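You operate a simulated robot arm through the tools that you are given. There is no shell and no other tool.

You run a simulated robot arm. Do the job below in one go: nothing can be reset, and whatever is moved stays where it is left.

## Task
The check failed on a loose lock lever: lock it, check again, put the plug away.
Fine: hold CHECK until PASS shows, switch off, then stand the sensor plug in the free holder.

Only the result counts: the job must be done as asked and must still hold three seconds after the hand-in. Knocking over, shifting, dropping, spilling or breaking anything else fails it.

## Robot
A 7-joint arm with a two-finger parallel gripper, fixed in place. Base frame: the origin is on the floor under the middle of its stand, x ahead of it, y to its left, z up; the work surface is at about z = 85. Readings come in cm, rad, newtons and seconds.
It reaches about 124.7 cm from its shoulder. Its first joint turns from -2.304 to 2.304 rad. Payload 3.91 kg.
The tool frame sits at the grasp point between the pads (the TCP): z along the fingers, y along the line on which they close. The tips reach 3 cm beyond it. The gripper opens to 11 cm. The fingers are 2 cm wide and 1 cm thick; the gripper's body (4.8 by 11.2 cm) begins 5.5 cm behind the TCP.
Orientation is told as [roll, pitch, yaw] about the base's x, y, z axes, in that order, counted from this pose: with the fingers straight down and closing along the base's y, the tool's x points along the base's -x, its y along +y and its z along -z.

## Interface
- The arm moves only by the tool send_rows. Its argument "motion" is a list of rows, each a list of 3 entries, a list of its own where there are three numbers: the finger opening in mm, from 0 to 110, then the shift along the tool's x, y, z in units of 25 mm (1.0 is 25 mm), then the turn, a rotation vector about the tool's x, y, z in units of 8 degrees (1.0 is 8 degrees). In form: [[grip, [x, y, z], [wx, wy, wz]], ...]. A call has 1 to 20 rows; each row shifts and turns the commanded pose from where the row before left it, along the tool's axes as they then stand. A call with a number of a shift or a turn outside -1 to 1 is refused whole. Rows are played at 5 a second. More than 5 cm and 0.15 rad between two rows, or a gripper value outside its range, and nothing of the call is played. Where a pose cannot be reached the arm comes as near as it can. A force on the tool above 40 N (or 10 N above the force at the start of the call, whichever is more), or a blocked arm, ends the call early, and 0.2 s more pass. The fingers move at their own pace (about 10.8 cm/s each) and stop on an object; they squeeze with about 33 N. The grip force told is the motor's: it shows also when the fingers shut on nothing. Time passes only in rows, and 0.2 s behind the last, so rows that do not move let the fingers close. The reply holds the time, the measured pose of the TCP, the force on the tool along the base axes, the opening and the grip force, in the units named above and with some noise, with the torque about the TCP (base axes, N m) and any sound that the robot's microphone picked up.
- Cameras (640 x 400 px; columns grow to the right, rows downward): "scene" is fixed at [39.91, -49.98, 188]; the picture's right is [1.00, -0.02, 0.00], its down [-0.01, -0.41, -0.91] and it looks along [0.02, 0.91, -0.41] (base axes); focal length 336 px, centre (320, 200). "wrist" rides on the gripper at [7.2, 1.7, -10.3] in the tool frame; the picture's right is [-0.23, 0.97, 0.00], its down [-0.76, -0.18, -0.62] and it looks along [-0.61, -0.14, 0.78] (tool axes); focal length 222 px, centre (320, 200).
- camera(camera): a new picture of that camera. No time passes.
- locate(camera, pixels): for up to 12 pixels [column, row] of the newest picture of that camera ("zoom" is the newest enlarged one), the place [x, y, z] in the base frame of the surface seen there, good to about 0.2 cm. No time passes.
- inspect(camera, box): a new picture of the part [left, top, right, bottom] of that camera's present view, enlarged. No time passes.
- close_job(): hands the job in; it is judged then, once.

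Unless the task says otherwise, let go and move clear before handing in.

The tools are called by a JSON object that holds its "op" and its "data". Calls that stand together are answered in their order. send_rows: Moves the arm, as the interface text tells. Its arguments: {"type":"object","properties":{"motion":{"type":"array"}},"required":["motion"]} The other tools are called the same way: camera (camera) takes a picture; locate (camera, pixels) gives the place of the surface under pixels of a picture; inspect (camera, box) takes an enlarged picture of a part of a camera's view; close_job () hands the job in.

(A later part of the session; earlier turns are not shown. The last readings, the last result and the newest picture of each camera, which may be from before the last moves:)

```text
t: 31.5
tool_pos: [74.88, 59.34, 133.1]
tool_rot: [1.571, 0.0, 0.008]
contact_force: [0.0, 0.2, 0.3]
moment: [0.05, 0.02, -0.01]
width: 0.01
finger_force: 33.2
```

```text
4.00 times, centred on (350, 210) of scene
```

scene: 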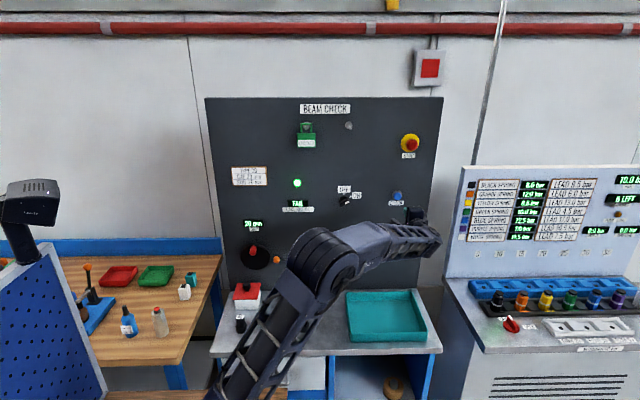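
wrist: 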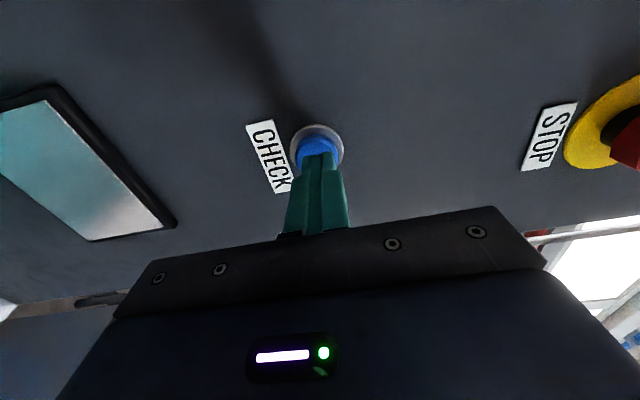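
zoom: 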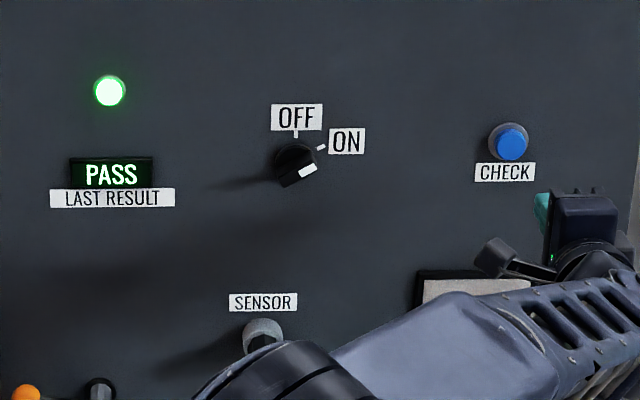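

PASS remains after release. I'll zoom in on the switch knob to get its shape and angle.

{"op": "inspect", "data": {"camera": "scene", "box": [328, 183, 368, 213]}}

{"op": "locate", "data": {"camera": "zoom", "pixels": [[240, 270], [240, 200], [290, 270], [270, 285], [330, 250], [220, 300], [180, 330], [300, 230], [200, 250], [260, 300], [150, 240], [340, 180]]}}

```text
13.33 times, centred on (348, 198) of scene
```

zoom: 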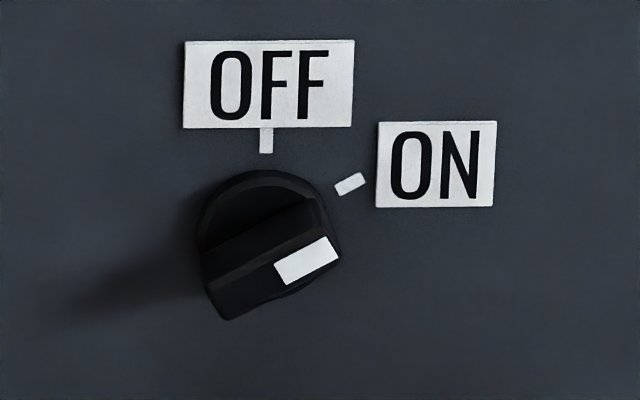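

```text
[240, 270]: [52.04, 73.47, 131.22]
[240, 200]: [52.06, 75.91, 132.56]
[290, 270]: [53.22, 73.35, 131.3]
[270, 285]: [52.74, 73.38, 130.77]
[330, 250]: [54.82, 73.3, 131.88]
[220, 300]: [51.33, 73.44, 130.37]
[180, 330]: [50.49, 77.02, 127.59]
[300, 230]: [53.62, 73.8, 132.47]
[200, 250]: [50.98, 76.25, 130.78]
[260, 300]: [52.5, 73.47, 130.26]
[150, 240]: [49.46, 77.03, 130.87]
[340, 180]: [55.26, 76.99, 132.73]
```

The knob's bar is about 3.9 cm long, ~1.2 cm thick, centred near (52.9, 73.4, 131.3), pointing ~30° above horizontal toward ON. I'll move in front of it and roll the gripper 30° to match, with the fingers opened.

{"op": "send_rows", "data": {"motion": [[0, [1, -0.08, 0], [0, 0, 0]], [0, [1, -0.08, 0], [0, 0, 0]], [0, [1, -0.08, 0], [0, 0, 0]], [0, [1, -0.08, 0], [0, 0, 0]], [0, [1, -0.08, 0], [0, 0, 0]], [0, [1, -0.08, 0], [0, 0, 0]], [0, [1, -0.08, 0], [0, 0, 0]], [0, [1, -0.08, 0], [0, 0, 0]], [50, [0.8, -0.08, 0], [0, -0.05, 0]], [50, [0, 0, 0], [0, 0, -1]], [50, [0, 0, 0], [0, 0, -1]], [50, [0, 0, 0], [0, 0, -1]], [50, [0, 0, 0], [0, 0, -0.75]]]}}

{"op": "camera", "data": {"camera": "wrist"}}

{"op": "camera", "data": {"camera": "scene"}}

```text
t: 34.3
tool_pos: [53.01, 59.13, 131.45]
tool_rot: [1.573, -0.525, -0.001]
contact_force: [0.0, -0.3, 0.3]
moment: [0.0, -0.04, 0.0]
width: 5.02
finger_force: 0.0
```

```text
taken
```

wrist: 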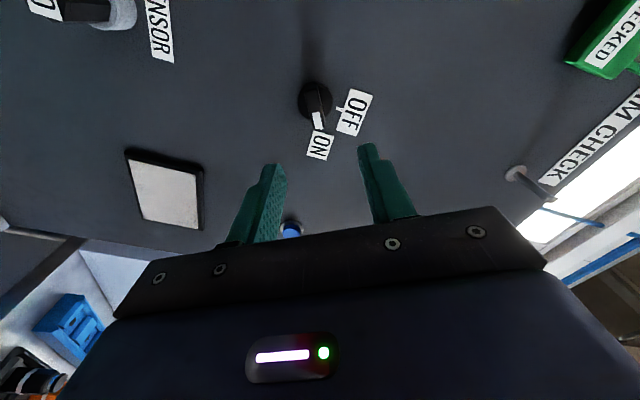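

```text
taken
```

scene: 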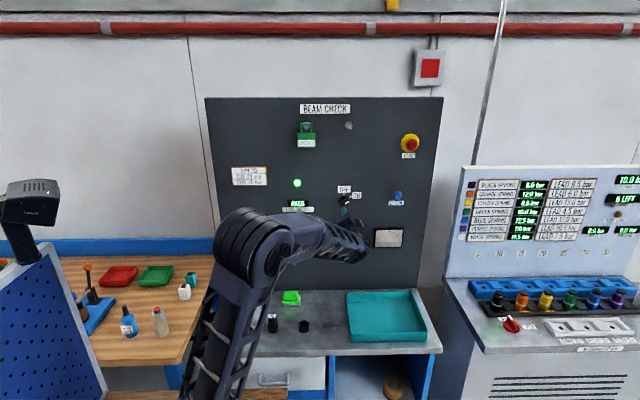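

The knob's bar appears vertical in the wrist image at (316,105), between and beyond the fingers, which matches the gripper's roll. I'll zoom in to measure it.

{"op": "inspect", "data": {"camera": "wrist", "box": [280, 75, 360, 135]}}

{"op": "locate", "data": {"camera": "zoom", "pixels": [[255, 130], [320, 130], [290, 100], [290, 200], [310, 300], [300, 400], [345, 400], [330, 440], [270, 250], [350, 250], [320, 250], [200, 200]]}}

```text
6.67 times, centred on (320, 105) of wrist
```

zoom: 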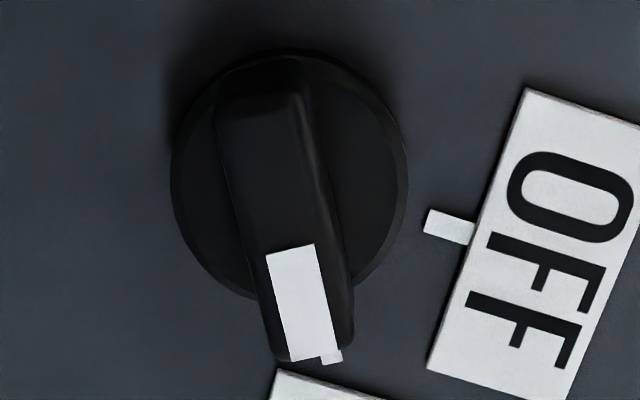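

```text
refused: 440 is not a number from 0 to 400
```

{"op": "locate", "data": {"camera": "zoom", "pixels": [[225, 130], [285, 120], [255, 110], [262, 180], [280, 230], [290, 300], [305, 340], [335, 300], [300, 230], [240, 200], [275, 180], [370, 150]]}}

```text
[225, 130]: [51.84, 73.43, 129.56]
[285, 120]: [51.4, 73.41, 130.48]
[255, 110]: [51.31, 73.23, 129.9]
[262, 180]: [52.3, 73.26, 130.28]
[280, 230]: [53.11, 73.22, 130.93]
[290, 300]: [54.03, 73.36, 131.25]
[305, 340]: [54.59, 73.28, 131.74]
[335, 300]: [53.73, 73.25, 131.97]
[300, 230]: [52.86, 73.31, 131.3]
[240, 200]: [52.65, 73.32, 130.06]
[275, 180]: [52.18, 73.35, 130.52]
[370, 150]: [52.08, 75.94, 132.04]
```

The knob axis sits at about +0.4 cm tool-x and −0.35 cm tool-y from the TCP line, and the bar is well aligned with tool x. I'll correct that and advance until the tips straddle the bar.

{"op": "send_rows", "data": {"motion": [[40, [0.164, -0.14, 0], [0, 0, 0]], [40, [0, 0, 1], [0, 0, 0]], [40, [0, 0, 1], [0, 0, 0]], [40, [0, 0, 1], [0, 0, 0]], [40, [0, 0, 1], [0, 0, 0]], [40, [0, 0, 0.5], [0, 0, 0]]]}}

{"op": "camera", "data": {"camera": "wrist"}}

```text
t: 35.7
tool_pos: [52.84, 70.52, 131.0]
tool_rot: [1.573, -0.524, 0.0]
contact_force: [-0.8, -0.5, 0.5]
moment: [-0.06, -0.02, 0.0]
width: 3.99
finger_force: 0.0
```

```text
taken
```

wrist: 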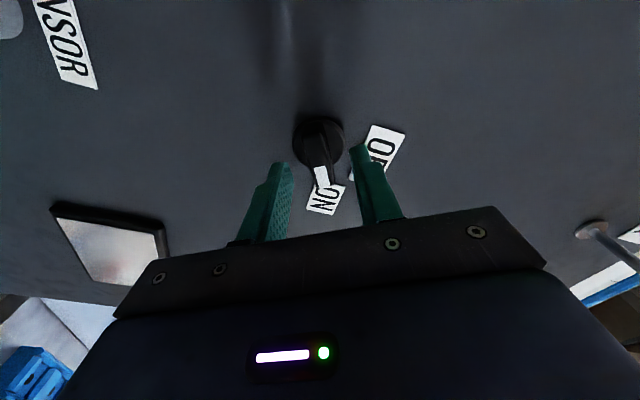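

The bar at (322,165) is centred between the fingertips. I'll advance another 1.8 cm and close on it.

{"op": "send_rows", "data": {"motion": [[40, [0, 0, 0.36], [0, 0, 0]], [40, [0, 0, 0.36], [0, 0, 0]], [0, [0, 0, 0], [0, 0, 0]], [0, [0, 0, 0], [0, 0, 0]], [0, [0, 0, 0], [0, 0, 0]]]}}

{"op": "camera", "data": {"camera": "wrist"}}

```text
t: 36.9
tool_pos: [52.95, 72.1, 130.93]
tool_rot: [1.571, -0.524, -0.001]
contact_force: [-0.2, 0.4, -7.9]
moment: [0.01, 0.0, -0.4]
width: 1.52
finger_force: 45.5
```

```text
taken
```

wrist: 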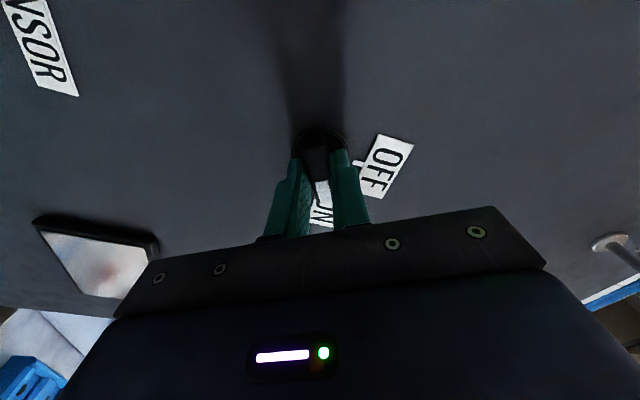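

The bar is gripped (width 1.52 cm). I'll rotate counterclockwise toward OFF in steps and watch forces.

{"op": "send_rows", "data": {"motion": [[0, [0.03, -0.05, 0], [0, 0, 0]], [0, [0, 0, 0], [0, 0, -0.7]], [0, [0, 0, 0], [0, 0, -0.7]], [0, [0, 0, 0], [0, 0, -0.7]]]}}

{"op": "camera", "data": {"camera": "wrist"}}

```text
t: 37.9
tool_pos: [53.03, 72.15, 131.02]
tool_rot: [1.574, -0.818, -0.001]
contact_force: [12.2, 8.1, 10.3]
moment: [-0.41, 0.01, -0.05]
width: 1.5
finger_force: 44.6
```

```text
taken
```

wrist: 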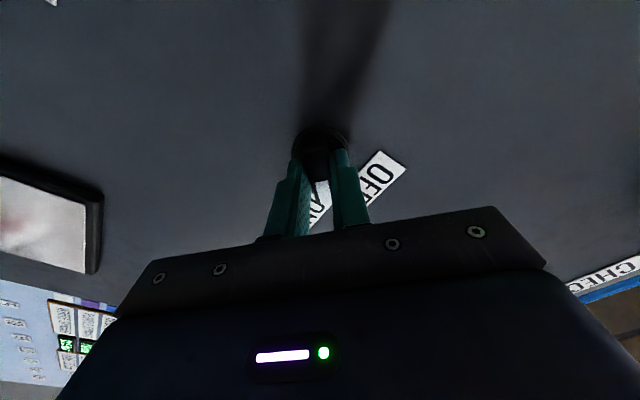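

The knob follows, with a modest side force (12, 8, 10 N) that suggests a small centring offset. I'll correct by ~2.5 mm along the bar and continue turning.

{"op": "send_rows", "data": {"motion": [[0, [-0.1, 0, 0.03], [0, 0, 0]], [0, [0, 0, 0], [0, 0, -0.7]], [0, [0, 0, 0], [0, 0, -0.7]]]}}

{"op": "camera", "data": {"camera": "wrist"}}

```text
t: 38.7
tool_pos: [52.85, 72.19, 130.93]
tool_rot: [1.571, -1.012, 0.002]
contact_force: [-10.9, -22.2, -8.8]
moment: [0.02, 0.02, -0.07]
width: 1.49
finger_force: 44.8
```

```text
taken
```

wrist: 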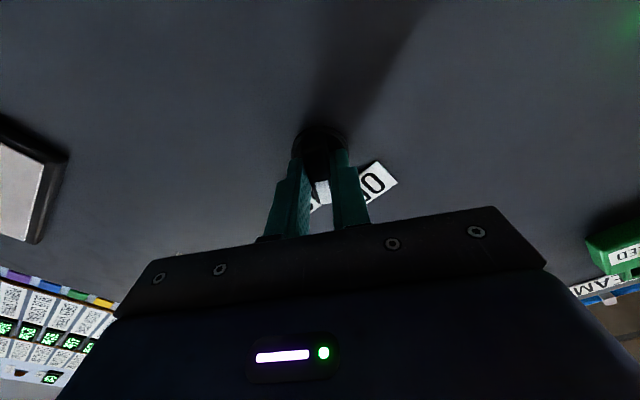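

The correction overshot slightly (−11, −22, −9 N). I'll undo about half of it and continue the rotation to OFF.

{"op": "send_rows", "data": {"motion": [[0, [0.05, 0, -0.06], [0, 0, 0]], [0, [0, 0, 0], [0, 0, -0.7]], [0, [0, 0, 0], [0, 0, -0.7]]]}}

{"op": "inspect", "data": {"camera": "scene", "box": [270, 160, 430, 260]}}

```text
t: 39.5
tool_pos: [52.93, 72.21, 130.98]
tool_rot: [1.572, -1.21, -0.003]
contact_force: [-0.4, 12.2, -2.5]
moment: [-0.61, 0.02, 0.04]
width: 1.47
finger_force: 44.9
```

```text
4.00 times, centred on (350, 210) of scene
```

zoom: 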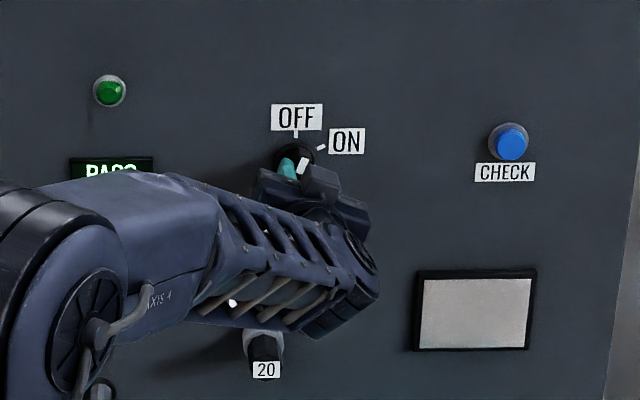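

The power lamp at (110,90) has gone dark and PASS is still displayed. I'll turn the remaining ~20° so the knob points fully at OFF.

{"op": "send_rows", "data": {"motion": [[0, [0, 0, 0.02], [0, 0, 0]], [0, [0, 0, 0], [0, 0, -0.7]], [0, [0, 0, 0], [0, 0, -0.7]], [0, [0, 0, 0], [0, 0, -0.6]]]}}

{"op": "camera", "data": {"camera": "wrist"}}

{"op": "inspect", "data": {"camera": "scene", "box": [270, 160, 430, 260]}}

```text
t: 40.5
tool_pos: [52.91, 72.25, 130.89]
tool_rot: [1.579, -1.489, -0.008]
contact_force: [4.3, 2.0, -1.0]
moment: [-0.75, -0.02, -0.08]
width: 1.48
finger_force: 45.4
```

```text
taken
```

wrist: 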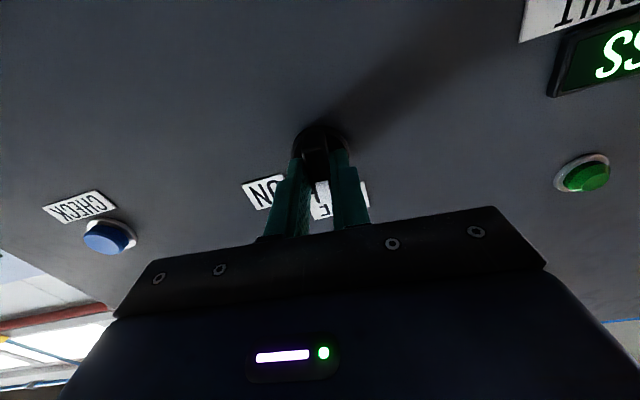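

```text
4.00 times, centred on (350, 210) of scene
```

zoom: 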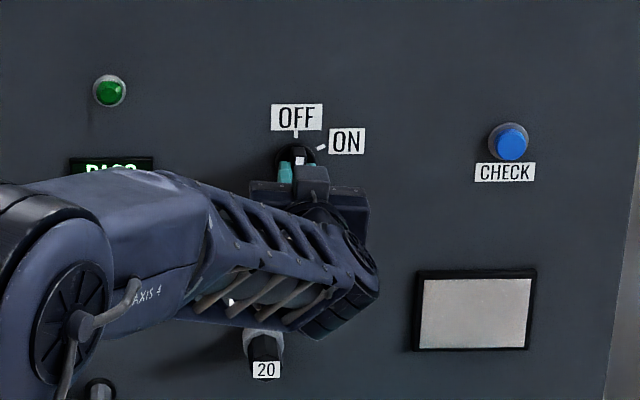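

The knob is within ~5° of OFF. One more small turn, then I'll release and back off.

{"op": "send_rows", "data": {"motion": [[0, [0, 0, 0], [0, 0, -0.5]], [0, [0, 0, 0], [0, 0, 0]]]}}

{"op": "inspect", "data": {"camera": "scene", "box": [328, 183, 368, 213]}}

```text
t: 41.1
tool_pos: [53.1, 72.15, 131.02]
tool_rot: [1.62, -1.556, -0.049]
contact_force: [4.1, 1.8, -5.6]
moment: [0.78, -0.04, -0.18]
width: 1.52
finger_force: 44.8
```

```text
13.33 times, centred on (348, 198) of scene
```

zoom: 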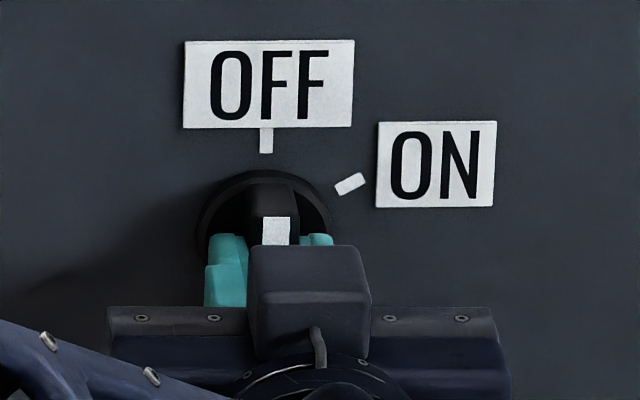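

The knob's white mark points straight at OFF. I'll open the fingers and back straight off.

{"op": "send_rows", "data": {"motion": [[45, [0, 0, 0], [0, 0, 0]], [45, [0, 0, 0], [0, 0, 0]], [45, [0, 0, -0.4], [0, 0, 0]], [45, [0, 0, -0.8], [0, 0, 0]], [45, [0, 0, -1], [0, 0, 0]], [45, [0, 0, -1], [0, 0, 0]], [45, [0, 0, -1], [0, 0, 0]]]}}

{"op": "camera", "data": {"camera": "wrist"}}

{"op": "inspect", "data": {"camera": "scene", "box": [270, 160, 430, 260]}}

```text
t: 42.7
tool_pos: [52.83, 61.65, 130.92]
tool_rot: [1.602, -1.556, -0.027]
contact_force: [-0.8, 1.1, -0.8]
moment: [0.02, 0.02, -0.04]
width: 4.5
finger_force: 0.2
```

```text
taken
```

wrist: 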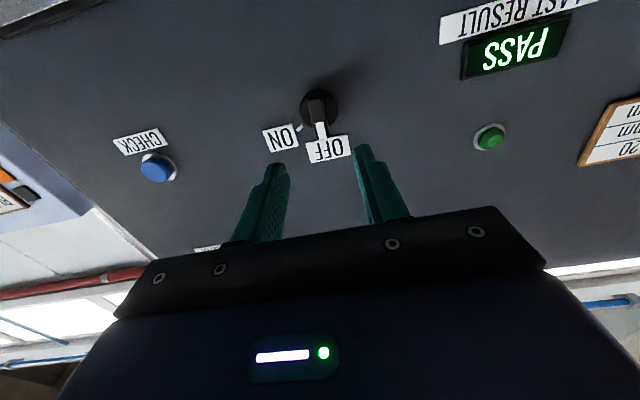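

```text
4.00 times, centred on (350, 210) of scene
```

zoom: 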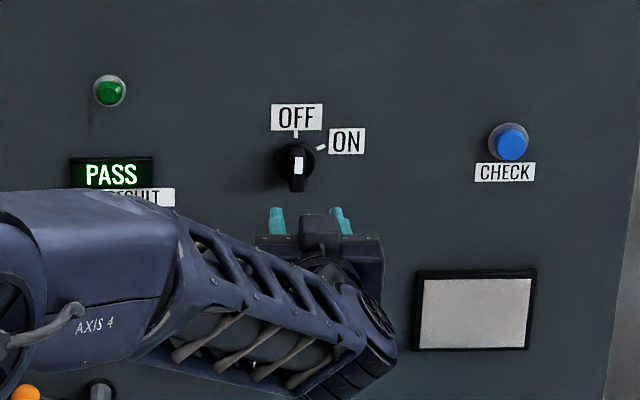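

Switch is OFF, lamp is off, and PASS still shows. Now I'll move down in front of the sensor plug near (48.9, 110.5), staying 9 cm back.

{"op": "send_rows", "data": {"motion": [[60, [1, 0.195, 0], [0, 0, 0]], [60, [1, 0.195, 0], [0, 0, 0]], [60, [1, 0.195, 0], [0, 0, 0]], [60, [1, 0.195, 0], [0, 0, 0]], [60, [1, 0.195, 0], [0, 0, 0]], [60, [1, 0.195, 0], [0, 0, 0]], [60, [1, 0.195, 0], [0, 0, 0]], [60, [1, 0.195, 0], [0, 0, 0]], [60, [0.16, 0, 0], [0, 0, 0]]]}}

{"op": "camera", "data": {"camera": "wrist"}}

{"op": "camera", "data": {"camera": "scene"}}

```text
t: 44.7
tool_pos: [48.72, 61.64, 110.48]
tool_rot: [1.628, -1.557, -0.056]
contact_force: [-0.2, 0.6, 0.5]
moment: [0.0, -0.01, -0.03]
width: 6.0
finger_force: 0.1
```

```text
taken
```

wrist: 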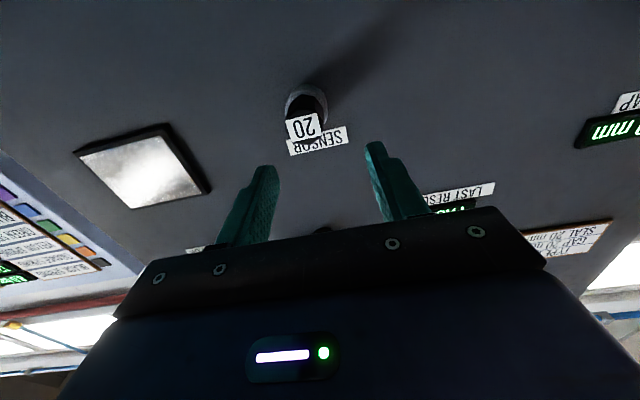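

```text
taken
```

scene: 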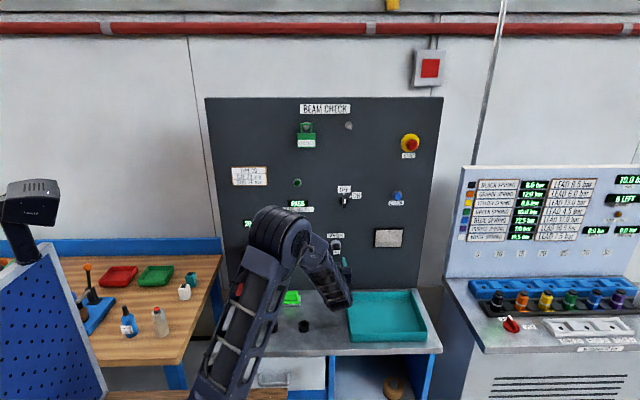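

I can see the plug (label "20" at (303,126)) between the fingers in the wrist view. I'll zoom and measure it from both cameras.

{"op": "inspect", "data": {"camera": "wrist", "box": [260, 75, 356, 135]}}

{"op": "locate", "data": {"camera": "zoom", "pixels": [[210, 300], [400, 300], [300, 270], [380, 250], [200, 250], [300, 380], [230, 200], [430, 200], [340, 100], [260, 230], [400, 230]]}}

{"op": "inspect", "data": {"camera": "scene", "box": [310, 225, 366, 265]}}

```text
6.67 times, centred on (308, 105) of wrist
```

zoom: 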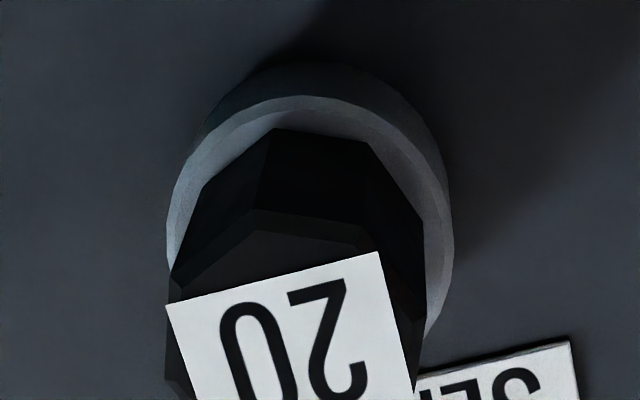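

```text
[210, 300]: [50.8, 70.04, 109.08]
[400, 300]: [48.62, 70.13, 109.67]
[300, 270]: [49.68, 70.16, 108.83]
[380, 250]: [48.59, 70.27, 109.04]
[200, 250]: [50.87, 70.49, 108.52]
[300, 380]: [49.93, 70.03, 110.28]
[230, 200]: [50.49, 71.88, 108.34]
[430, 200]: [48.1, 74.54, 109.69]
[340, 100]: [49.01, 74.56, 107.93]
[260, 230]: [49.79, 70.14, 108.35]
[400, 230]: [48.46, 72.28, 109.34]
```

```text
10.00 times, centred on (338, 245) of scene
```

zoom: 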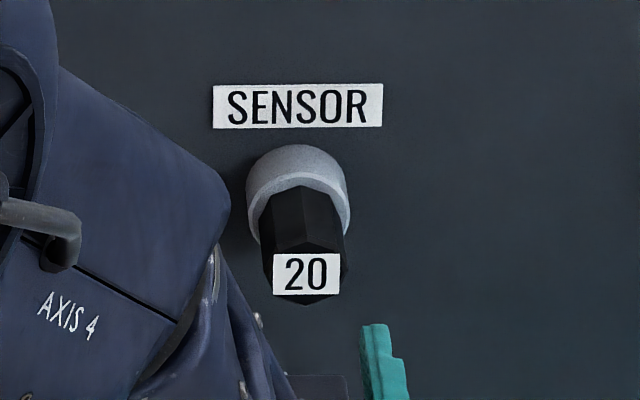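

The plug axis appears to be near x≈49.9, z≈109.9, with the front face at y≈70.1 and about 3.6 cm wide. I'll shift to that line and approach a bit for a better look.

{"op": "send_rows", "data": {"motion": [[70, [0.2, -0.48, 0], [0, 0, 0]], [70, [0, 0, 0.9], [0, 0, 0]], [70, [0, 0, 0], [0, 0, 0]]]}}

{"op": "camera", "data": {"camera": "wrist"}}

{"op": "inspect", "data": {"camera": "wrist", "box": [260, 80, 380, 155]}}

{"op": "locate", "data": {"camera": "zoom", "pixels": [[320, 300], [320, 340], [320, 250], [280, 300], [360, 300], [250, 320], [400, 320], [380, 340], [240, 280], [410, 280], [320, 220], [300, 200]]}}

```text
t: 45.5
tool_pos: [49.7, 63.96, 110.05]
tool_rot: [1.659, -1.557, -0.085]
contact_force: [0.1, -0.4, 0.7]
moment: [0.02, 0.0, 0.02]
width: 6.99
finger_force: 0.0
```

```text
taken
```

wrist: 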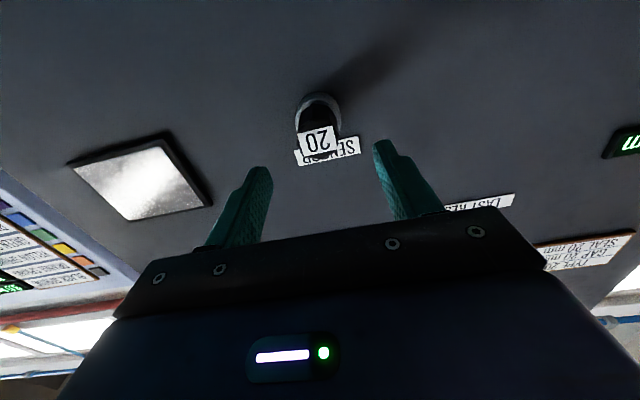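

```text
5.33 times, centred on (320, 118) of wrist
```

zoom: 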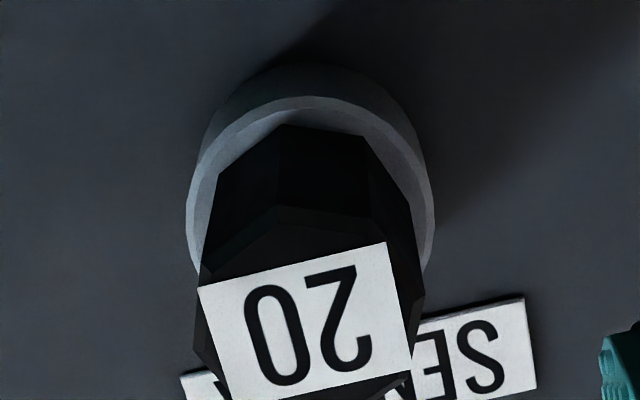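

```text
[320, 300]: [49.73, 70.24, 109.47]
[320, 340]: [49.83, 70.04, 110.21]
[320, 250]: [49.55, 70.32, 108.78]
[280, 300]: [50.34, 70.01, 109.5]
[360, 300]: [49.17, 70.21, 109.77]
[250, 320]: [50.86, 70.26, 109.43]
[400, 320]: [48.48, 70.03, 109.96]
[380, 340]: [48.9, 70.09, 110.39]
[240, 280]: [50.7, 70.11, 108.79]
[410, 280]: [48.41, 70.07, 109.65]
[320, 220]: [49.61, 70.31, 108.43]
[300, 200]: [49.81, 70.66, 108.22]
```

The plug's front is an octagon with a vertex at the bottom, centred at about (49.92, 109.95). I'll centre on it, roll the gripper +22.5° so the pads meet flats, and advance partly.

{"op": "send_rows", "data": {"motion": [[60, [0.04, -0.09, 0], [0, 0, 0]], [60, [0, 0, 0], [0, 0, 0.94]], [60, [0, 0, 0], [0, 0, 0.94]], [60, [0, 0, 0], [0, 0, 0.93]], [60, [0, 0, 0.8], [0, 0, 0]]]}}

{"op": "camera", "data": {"camera": "wrist"}}

{"op": "inspect", "data": {"camera": "wrist", "box": [240, 90, 400, 190]}}

{"op": "inspect", "data": {"camera": "scene", "box": [300, 225, 380, 275]}}

```text
t: 46.7
tool_pos: [49.98, 65.96, 109.9]
tool_rot: [1.573, -1.164, 0.0]
contact_force: [-0.3, -0.1, -0.3]
moment: [0.01, 0.02, 0.04]
width: 5.99
finger_force: 0.0
```

```text
taken
```

wrist: 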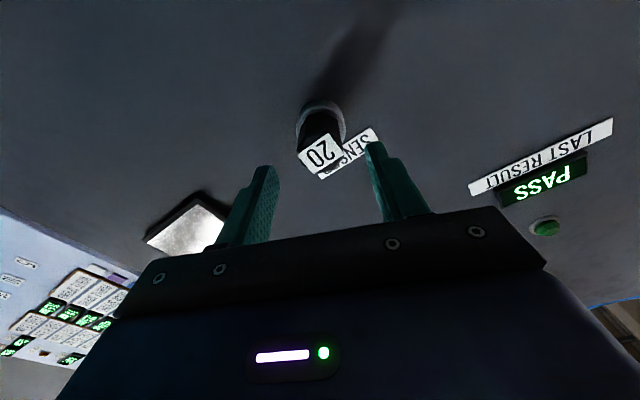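

```text
4.00 times, centred on (320, 140) of wrist
```

zoom: 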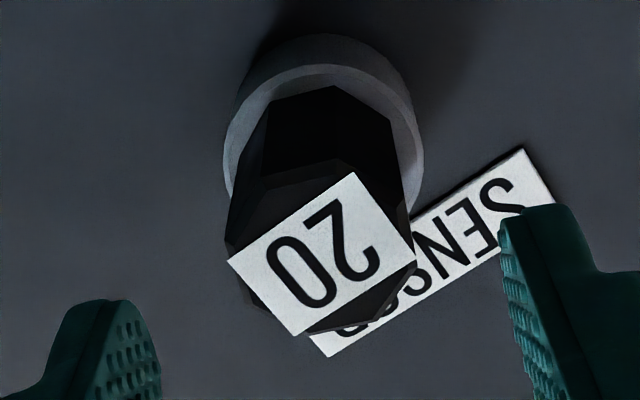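

```text
8.00 times, centred on (340, 250) of scene
```

zoom: 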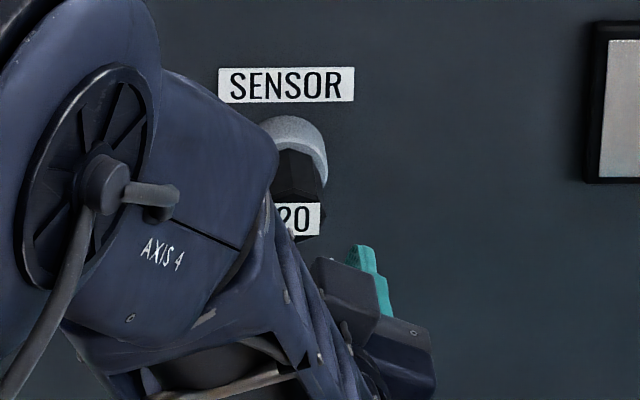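

The plug's flats are aligned with the fingers and it's centred between them. I'll advance to TCP y≈71.0 so the tips stop just short of the collar.

{"op": "send_rows", "data": {"motion": [[60, [0, 0, 0.7], [0, 0, 0]], [60, [0, 0, 0.7], [0, 0, 0]], [60, [0, 0, 0.6], [0, 0, 0]], [60, [0, 0, 0], [0, 0, 0]]]}}

{"op": "camera", "data": {"camera": "wrist"}}

{"op": "inspect", "data": {"camera": "wrist", "box": [240, 120, 400, 220]}}

```text
t: 47.7
tool_pos: [50.16, 70.93, 109.95]
tool_rot: [1.575, -1.166, -0.001]
contact_force: [-0.3, 0.1, 0.7]
moment: [-0.03, 0.01, -0.01]
width: 6.0
finger_force: 0.1
```

```text
taken
```

wrist: 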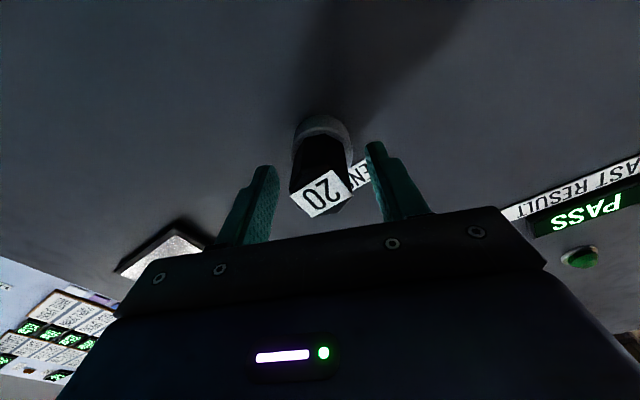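

```text
4.00 times, centred on (320, 170) of wrist
```

zoom: 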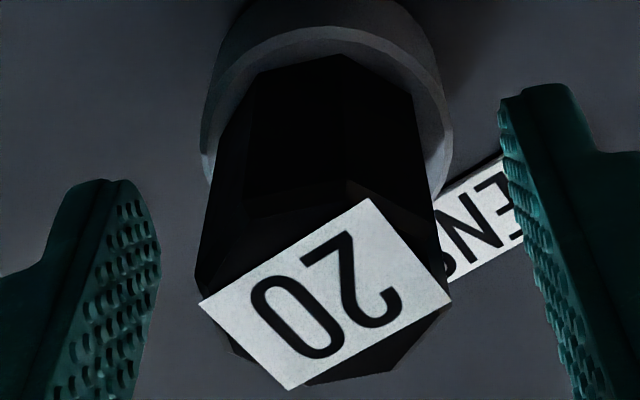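

The plug is about 1.6 mm off-centre toward tool +y. I'll shift that much and close the fingers.

{"op": "send_rows", "data": {"motion": [[60, [0.05, 0.065, 0], [0, 0, 0]], [20, [0, 0, 0], [0, 0, 0]], [20, [0, 0, 0], [0, 0, 0]], [20, [0, 0, 0], [0, 0, 0]], [20, [0, 0, 0], [0, 0, 0]]]}}

{"op": "camera", "data": {"camera": "wrist"}}

```text
t: 48.9
tool_pos: [49.93, 70.98, 109.93]
tool_rot: [1.573, -1.164, -0.002]
contact_force: [0.3, 0.5, 0.2]
moment: [-0.03, 0.04, 0.04]
width: 3.28
finger_force: 33.1
```

```text
taken
```

wrist: 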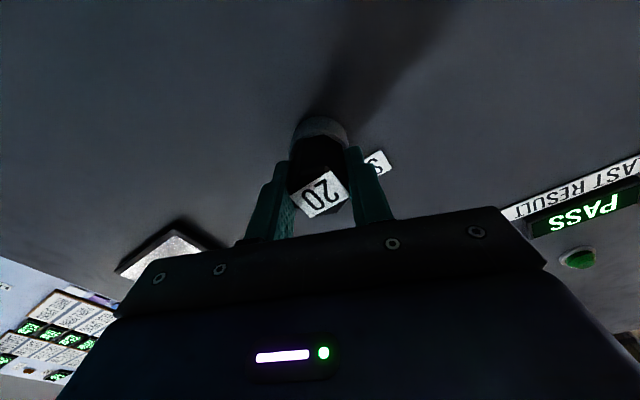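

Grip is solid (3.28 cm, 33 N) and side forces are near zero. Now I'll pull straight out slowly.

{"op": "send_rows", "data": {"motion": [[0, [0, 0, 0], [0, 0, 0]], [0, [0, 0, -0.1], [0, 0, 0]], [0, [0, 0, -0.15], [0, 0, 0]], [0, [0, 0, -0.2], [0, 0, 0]]]}}

{"op": "camera", "data": {"camera": "wrist"}}

```text
t: 49.9
tool_pos: [50.05, 69.76, 109.89]
tool_rot: [1.573, -1.166, -0.002]
contact_force: [0.8, 0.0, 1.1]
moment: [0.05, -0.03, -0.05]
width: 3.27
finger_force: 33.1
```

```text
taken
```

wrist: 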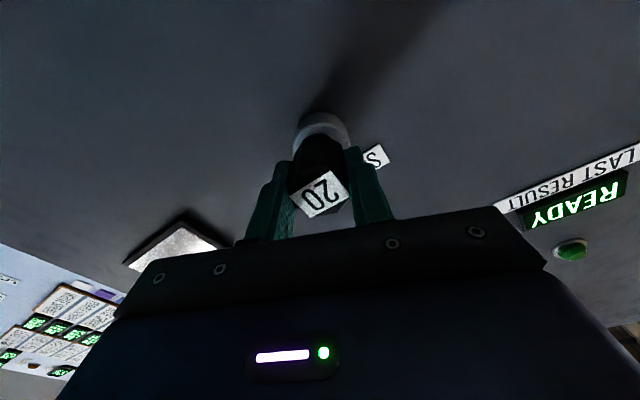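

The plug is sliding out freely and the display changed to READY once the plug moved, as expected after removing it with the check done. I'll keep pulling straight back until it's clear.

{"op": "send_rows", "data": {"motion": [[0, [0, 0, -0.4], [0, 0, 0]], [0, [0, 0, -0.6], [0, 0, 0]], [0, [0, 0, -0.8], [0, 0, 0]], [0, [0, 0, -0.8], [0, 0, 0]], [0, [0, 0, -0.8], [0, 0, 0]]]}}

{"op": "camera", "data": {"camera": "wrist"}}

{"op": "camera", "data": {"camera": "scene"}}

```text
t: 51.1
tool_pos: [49.76, 61.17, 109.96]
tool_rot: [1.576, -1.163, -0.002]
contact_force: [0.4, 0.2, -1.1]
moment: [-0.01, 0.0, -0.03]
width: 3.26
finger_force: 33.2
```

```text
taken
```

wrist: 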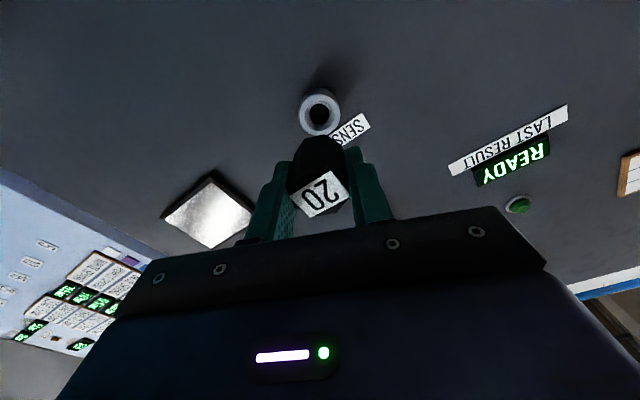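

```text
taken
```

scene: 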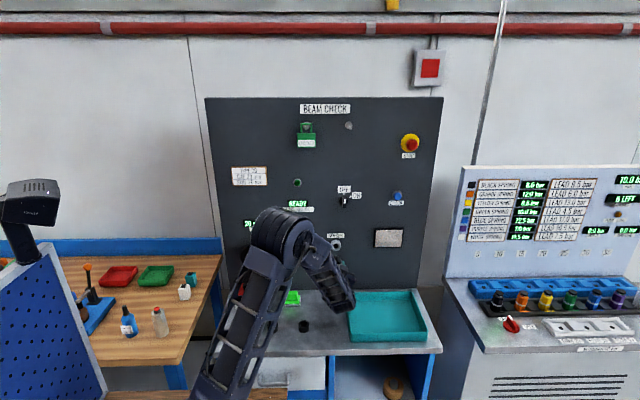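

The plug is fully out of the socket. I'll rotate about the base x-axis so it points straight down, in two halves.

{"op": "send_rows", "data": {"motion": [[0, [0, 0, 0], [0.369, 0.862, 0]], [0, [0, 0, 0], [0.369, 0.862, 0]], [0, [0, 0, 0], [0.369, 0.862, 0]], [0, [0, 0, 0], [0.369, 0.862, 0]], [0, [0, 0, 0], [0.369, 0.862, 0]], [0, [0, 0, 0], [0.369, 0.862, 0]]]}}

{"op": "camera", "data": {"camera": "scene"}}

```text
t: 52.5
tool_pos: [50.02, 61.36, 109.89]
tool_rot: [0.376, -0.709, 1.024]
contact_force: [-0.1, 0.7, -0.1]
moment: [0.02, 0.02, 0.0]
width: 3.28
finger_force: 33.2
```

```text
taken
```

scene: 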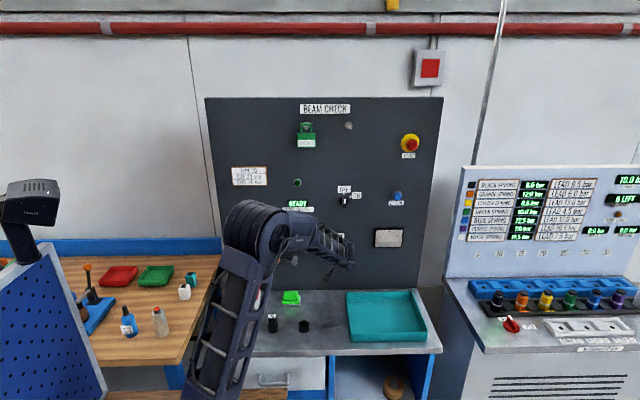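

The orientation is at 45° exactly as planned. Finishing the rotation to vertical.

{"op": "send_rows", "data": {"motion": [[0, [0, 0, 0], [0.369, 0.862, 0]], [0, [0, 0, 0], [0.369, 0.862, 0]], [0, [0, 0, 0], [0.369, 0.862, 0]], [0, [0, 0, 0], [0.369, 0.862, 0]], [0, [0, 0, 0], [0.369, 0.862, 0]], [0, [0, 0, 0], [0.369, 0.862, 0]]]}}

{"op": "camera", "data": {"camera": "scene"}}

{"op": "camera", "data": {"camera": "wrist"}}

```text
t: 53.9
tool_pos: [49.96, 61.27, 109.77]
tool_rot: [-0.001, 0.002, 1.167]
contact_force: [-0.2, -1.3, -0.3]
moment: [0.03, -0.03, 0.02]
width: 3.25
finger_force: 33.3
```

```text
taken
```

scene: 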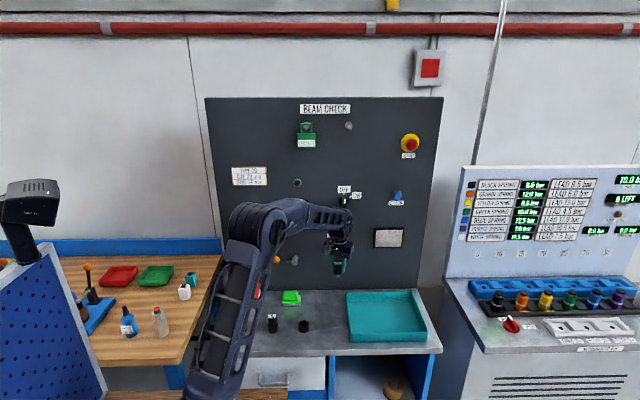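

```text
taken
```

wrist: 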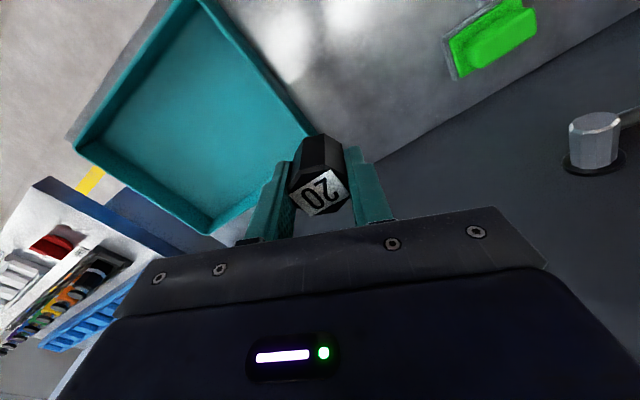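

The tool points straight down with the plug vertical. I'll inspect the plug's lower end and the free holder from the scene camera.

{"op": "inspect", "data": {"camera": "scene", "box": [310, 235, 366, 285]}}

{"op": "locate", "data": {"camera": "zoom", "pixels": [[320, 200], [290, 300], [300, 260], [320, 300], [290, 320], [310, 240]]}}

{"op": "inspect", "data": {"camera": "scene", "box": [280, 310, 328, 340]}}

{"op": "locate", "data": {"camera": "zoom", "pixels": [[315, 120], [320, 230], [220, 180], [410, 180], [315, 180], [315, 210], [250, 140], [380, 140], [270, 215], [360, 215], [315, 260], [315, 150]]}}

```text
8.00 times, centred on (338, 260) of scene
```

zoom: 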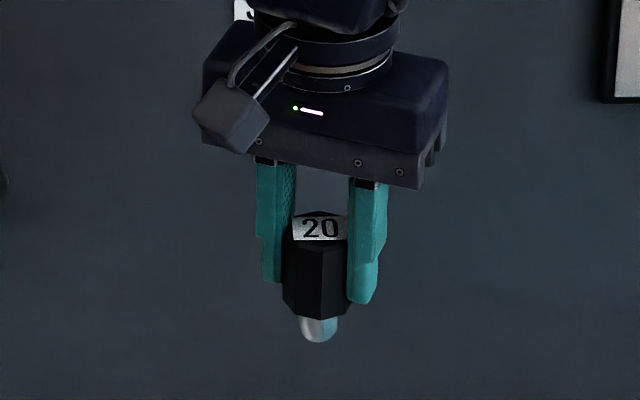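

```text
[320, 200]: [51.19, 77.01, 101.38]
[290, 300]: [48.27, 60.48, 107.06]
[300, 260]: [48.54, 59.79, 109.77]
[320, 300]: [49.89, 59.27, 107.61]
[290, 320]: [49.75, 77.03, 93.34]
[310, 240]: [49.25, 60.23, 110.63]
```

```text
13.33 times, centred on (304, 325) of scene
```

zoom: 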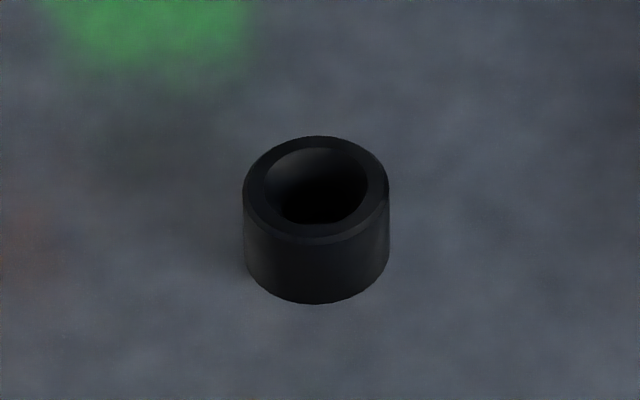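

```text
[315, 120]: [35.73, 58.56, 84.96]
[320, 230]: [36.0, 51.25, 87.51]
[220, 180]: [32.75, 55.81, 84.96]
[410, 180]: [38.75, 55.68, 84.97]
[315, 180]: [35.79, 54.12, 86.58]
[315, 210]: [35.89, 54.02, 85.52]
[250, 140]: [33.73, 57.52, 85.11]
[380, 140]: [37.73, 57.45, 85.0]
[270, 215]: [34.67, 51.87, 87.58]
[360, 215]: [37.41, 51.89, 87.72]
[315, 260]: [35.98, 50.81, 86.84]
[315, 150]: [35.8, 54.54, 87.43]
```

The plug has a silver pin (~2 cm dia.) below its black body; the free holder's centre is about (36.05, 52.9) with rim z≈87.5. I'll carry the plug over it at the current height, then come down part way.

{"op": "send_rows", "data": {"motion": [[0, [0.878, 0.634, 0], [0, 0, 0]], [0, [0.878, 0.634, 0], [0, 0, 0]], [0, [0.878, 0.634, 0], [0, 0, 0]], [0, [0.878, 0.634, 0], [0, 0, 0]], [0, [0.878, 0.634, 0], [0, 0, 0]], [0, [0.878, 0.634, 0], [0, 0, 0]], [0, [0, 0, 0], [0, 0, 0]]]}}

{"op": "camera", "data": {"camera": "scene"}}

{"op": "camera", "data": {"camera": "wrist"}}

```text
t: 55.5
tool_pos: [35.99, 52.94, 109.95]
tool_rot: [0.001, 0.0, 1.169]
contact_force: [0.8, 0.4, 0.1]
moment: [-0.02, 0.0, 0.0]
width: 3.29
finger_force: 33.3
```

```text
taken
```

scene: 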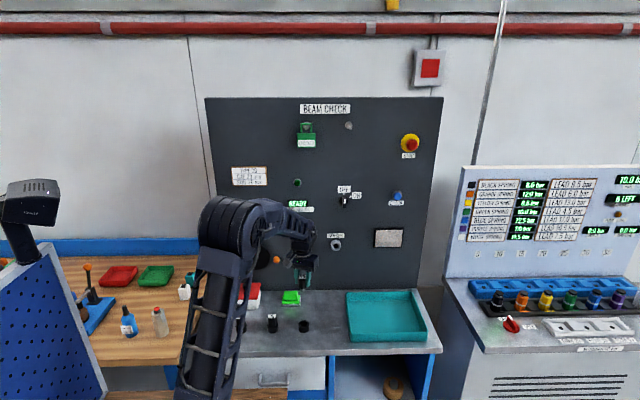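

```text
taken
```

wrist: 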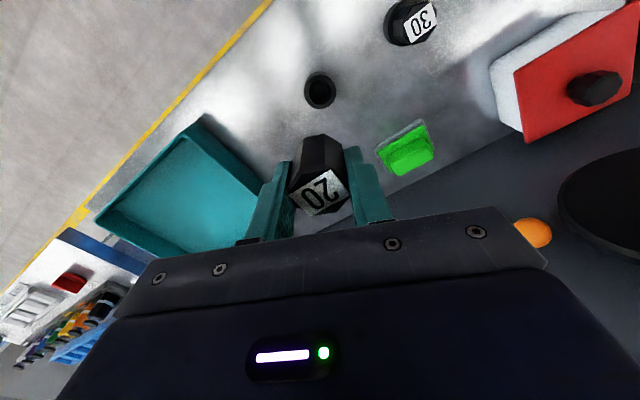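

The free holder (at (320,91)) lines up under the plug in the wrist view. I'll zoom to fine-check its centre relative to the plug.

{"op": "inspect", "data": {"camera": "wrist", "box": [280, 65, 360, 115]}}

{"op": "locate", "data": {"camera": "zoom", "pixels": [[320, 70], [320, 335], [200, 205], [440, 205], [320, 110], [320, 310]]}}

{"op": "inspect", "data": {"camera": "wrist", "box": [260, 120, 380, 220]}}

{"op": "locate", "data": {"camera": "zoom", "pixels": [[320, 300], [280, 280], [360, 300], [320, 250], [330, 340], [320, 120]]}}

{"op": "inspect", "data": {"camera": "scene", "box": [276, 255, 332, 295]}}

```text
8.00 times, centred on (320, 90) of wrist
```

zoom: 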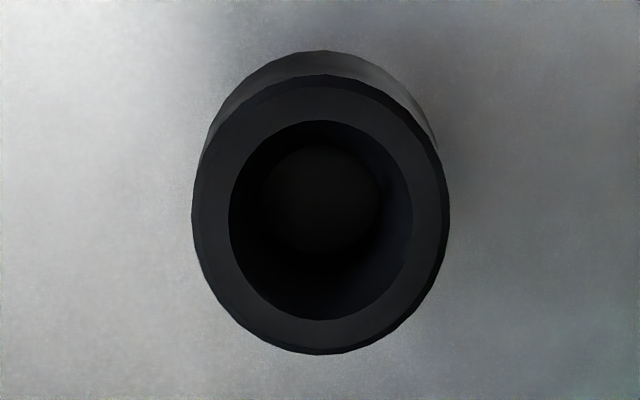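

```text
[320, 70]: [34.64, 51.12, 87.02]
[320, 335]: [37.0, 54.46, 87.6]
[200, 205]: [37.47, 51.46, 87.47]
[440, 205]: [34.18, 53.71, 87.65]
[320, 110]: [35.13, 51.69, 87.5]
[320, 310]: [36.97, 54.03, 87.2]
```

```text
4.00 times, centred on (320, 170) of wrist
```

zoom: 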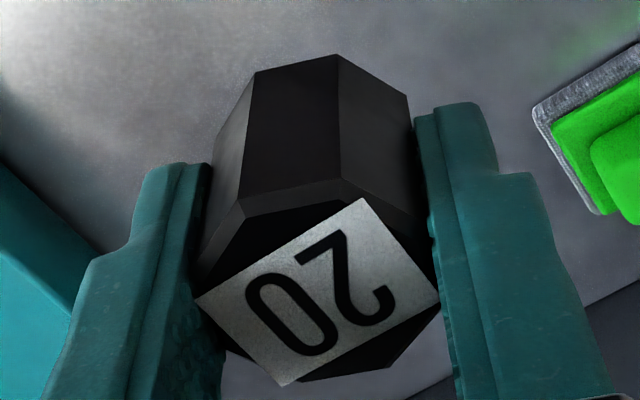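

```text
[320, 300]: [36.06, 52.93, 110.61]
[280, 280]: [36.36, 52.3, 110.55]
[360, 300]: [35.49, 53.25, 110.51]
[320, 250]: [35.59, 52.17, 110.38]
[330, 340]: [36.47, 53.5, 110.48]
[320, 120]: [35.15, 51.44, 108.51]
```

```text
10.00 times, centred on (304, 275) of scene
```

zoom: 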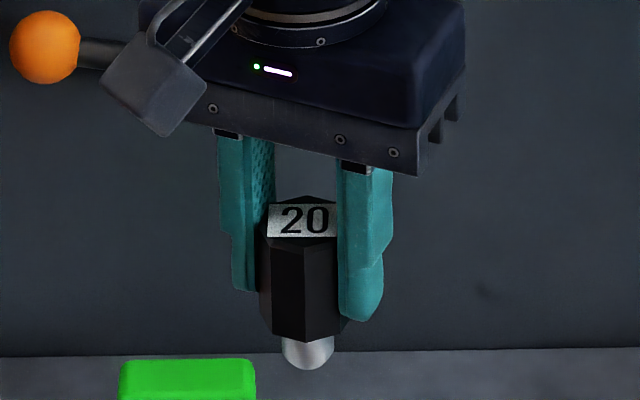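

Plug axis ≈(35.97, 52.82) and holder centre ≈(35.97, 52.87), so the alignment is good. I'll descend to TCP z≈97 and check again.

{"op": "send_rows", "data": {"motion": [[0, [0, 0, 0.9], [0, 0, 0]], [0, [0, 0, 0.9], [0, 0, 0]], [0, [0, 0, 0.9], [0, 0, 0]], [0, [0, 0, 0.9], [0, 0, 0]], [0, [0, 0, 0.9], [0, 0, 0]], [0, [0, 0, 0.6], [0, 0, 0]], [0, [0, 0, 0], [0, 0, 0]]]}}

{"op": "camera", "data": {"camera": "wrist"}}

{"op": "inspect", "data": {"camera": "scene", "box": [264, 285, 344, 345]}}

```text
t: 57.1
tool_pos: [36.23, 52.78, 97.12]
tool_rot: [0.002, 0.0, 1.168]
contact_force: [-0.2, -0.9, -0.1]
moment: [-0.01, 0.0, -0.01]
width: 3.26
finger_force: 32.7
```

```text
taken
```

wrist: 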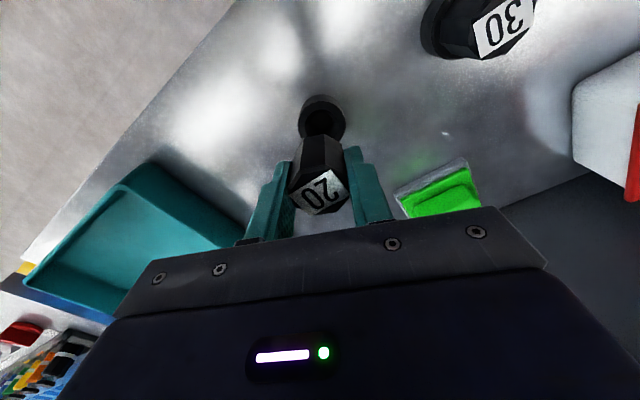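

```text
6.67 times, centred on (304, 315) of scene
```

zoom: 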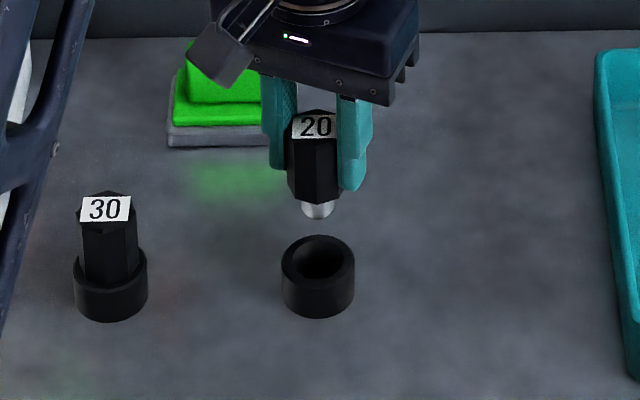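

The pin (317,208 in the zoom) is above the holder (318,262). The measured x reads 36.23, so I'll re-read the pose and drop a bit more before inserting.

{"op": "send_rows", "data": {"motion": [[0, [0, 0, 0.5], [0, 0, 0]], [0, [0, 0, 0.5], [0, 0, 0]], [0, [0, 0, 0], [0, 0, 0]]]}}

{"op": "camera", "data": {"camera": "wrist"}}

{"op": "inspect", "data": {"camera": "wrist", "box": [260, 90, 380, 165]}}

{"op": "inspect", "data": {"camera": "scene", "box": [280, 300, 328, 340]}}

{"op": "locate", "data": {"camera": "zoom", "pixels": [[310, 60], [320, 170], [320, 190], [240, 230], [400, 230], [320, 290]]}}

```text
t: 57.9
tool_pos: [36.11, 52.92, 94.66]
tool_rot: [0.002, 0.001, 1.167]
contact_force: [-0.5, -0.2, -0.8]
moment: [0.03, -0.03, 0.0]
width: 3.24
finger_force: 33.0
```

```text
taken
```

wrist: 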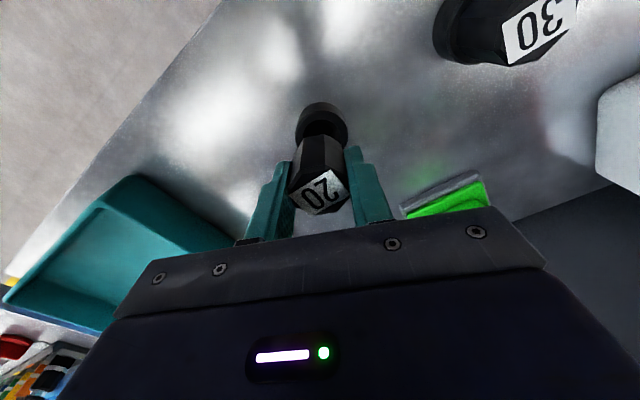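

```text
5.33 times, centred on (320, 128) of wrist
```

zoom: 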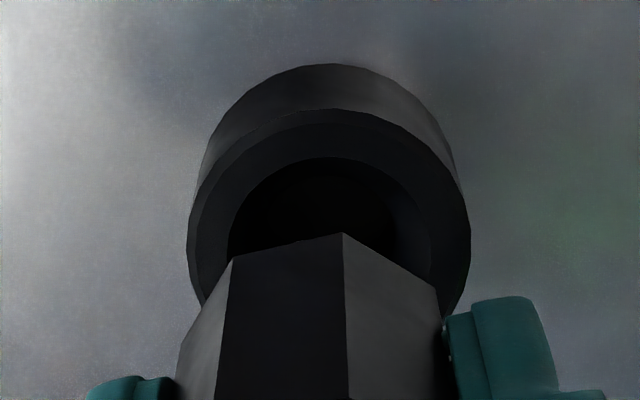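

```text
10.00 times, centred on (304, 320) of scene
```

zoom: 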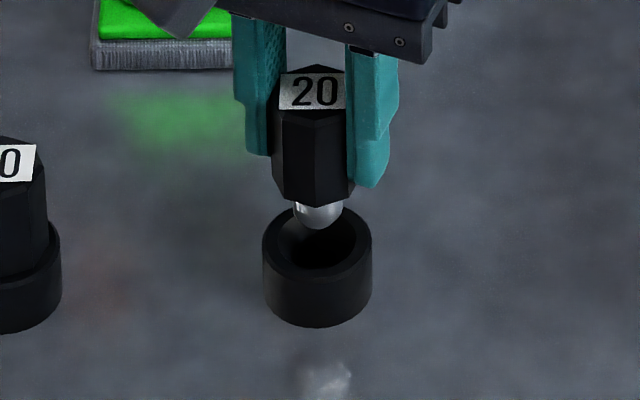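

```text
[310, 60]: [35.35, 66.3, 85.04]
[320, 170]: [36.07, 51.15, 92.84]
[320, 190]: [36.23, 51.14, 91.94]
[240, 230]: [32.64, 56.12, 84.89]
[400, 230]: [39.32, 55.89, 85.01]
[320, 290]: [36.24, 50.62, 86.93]
```

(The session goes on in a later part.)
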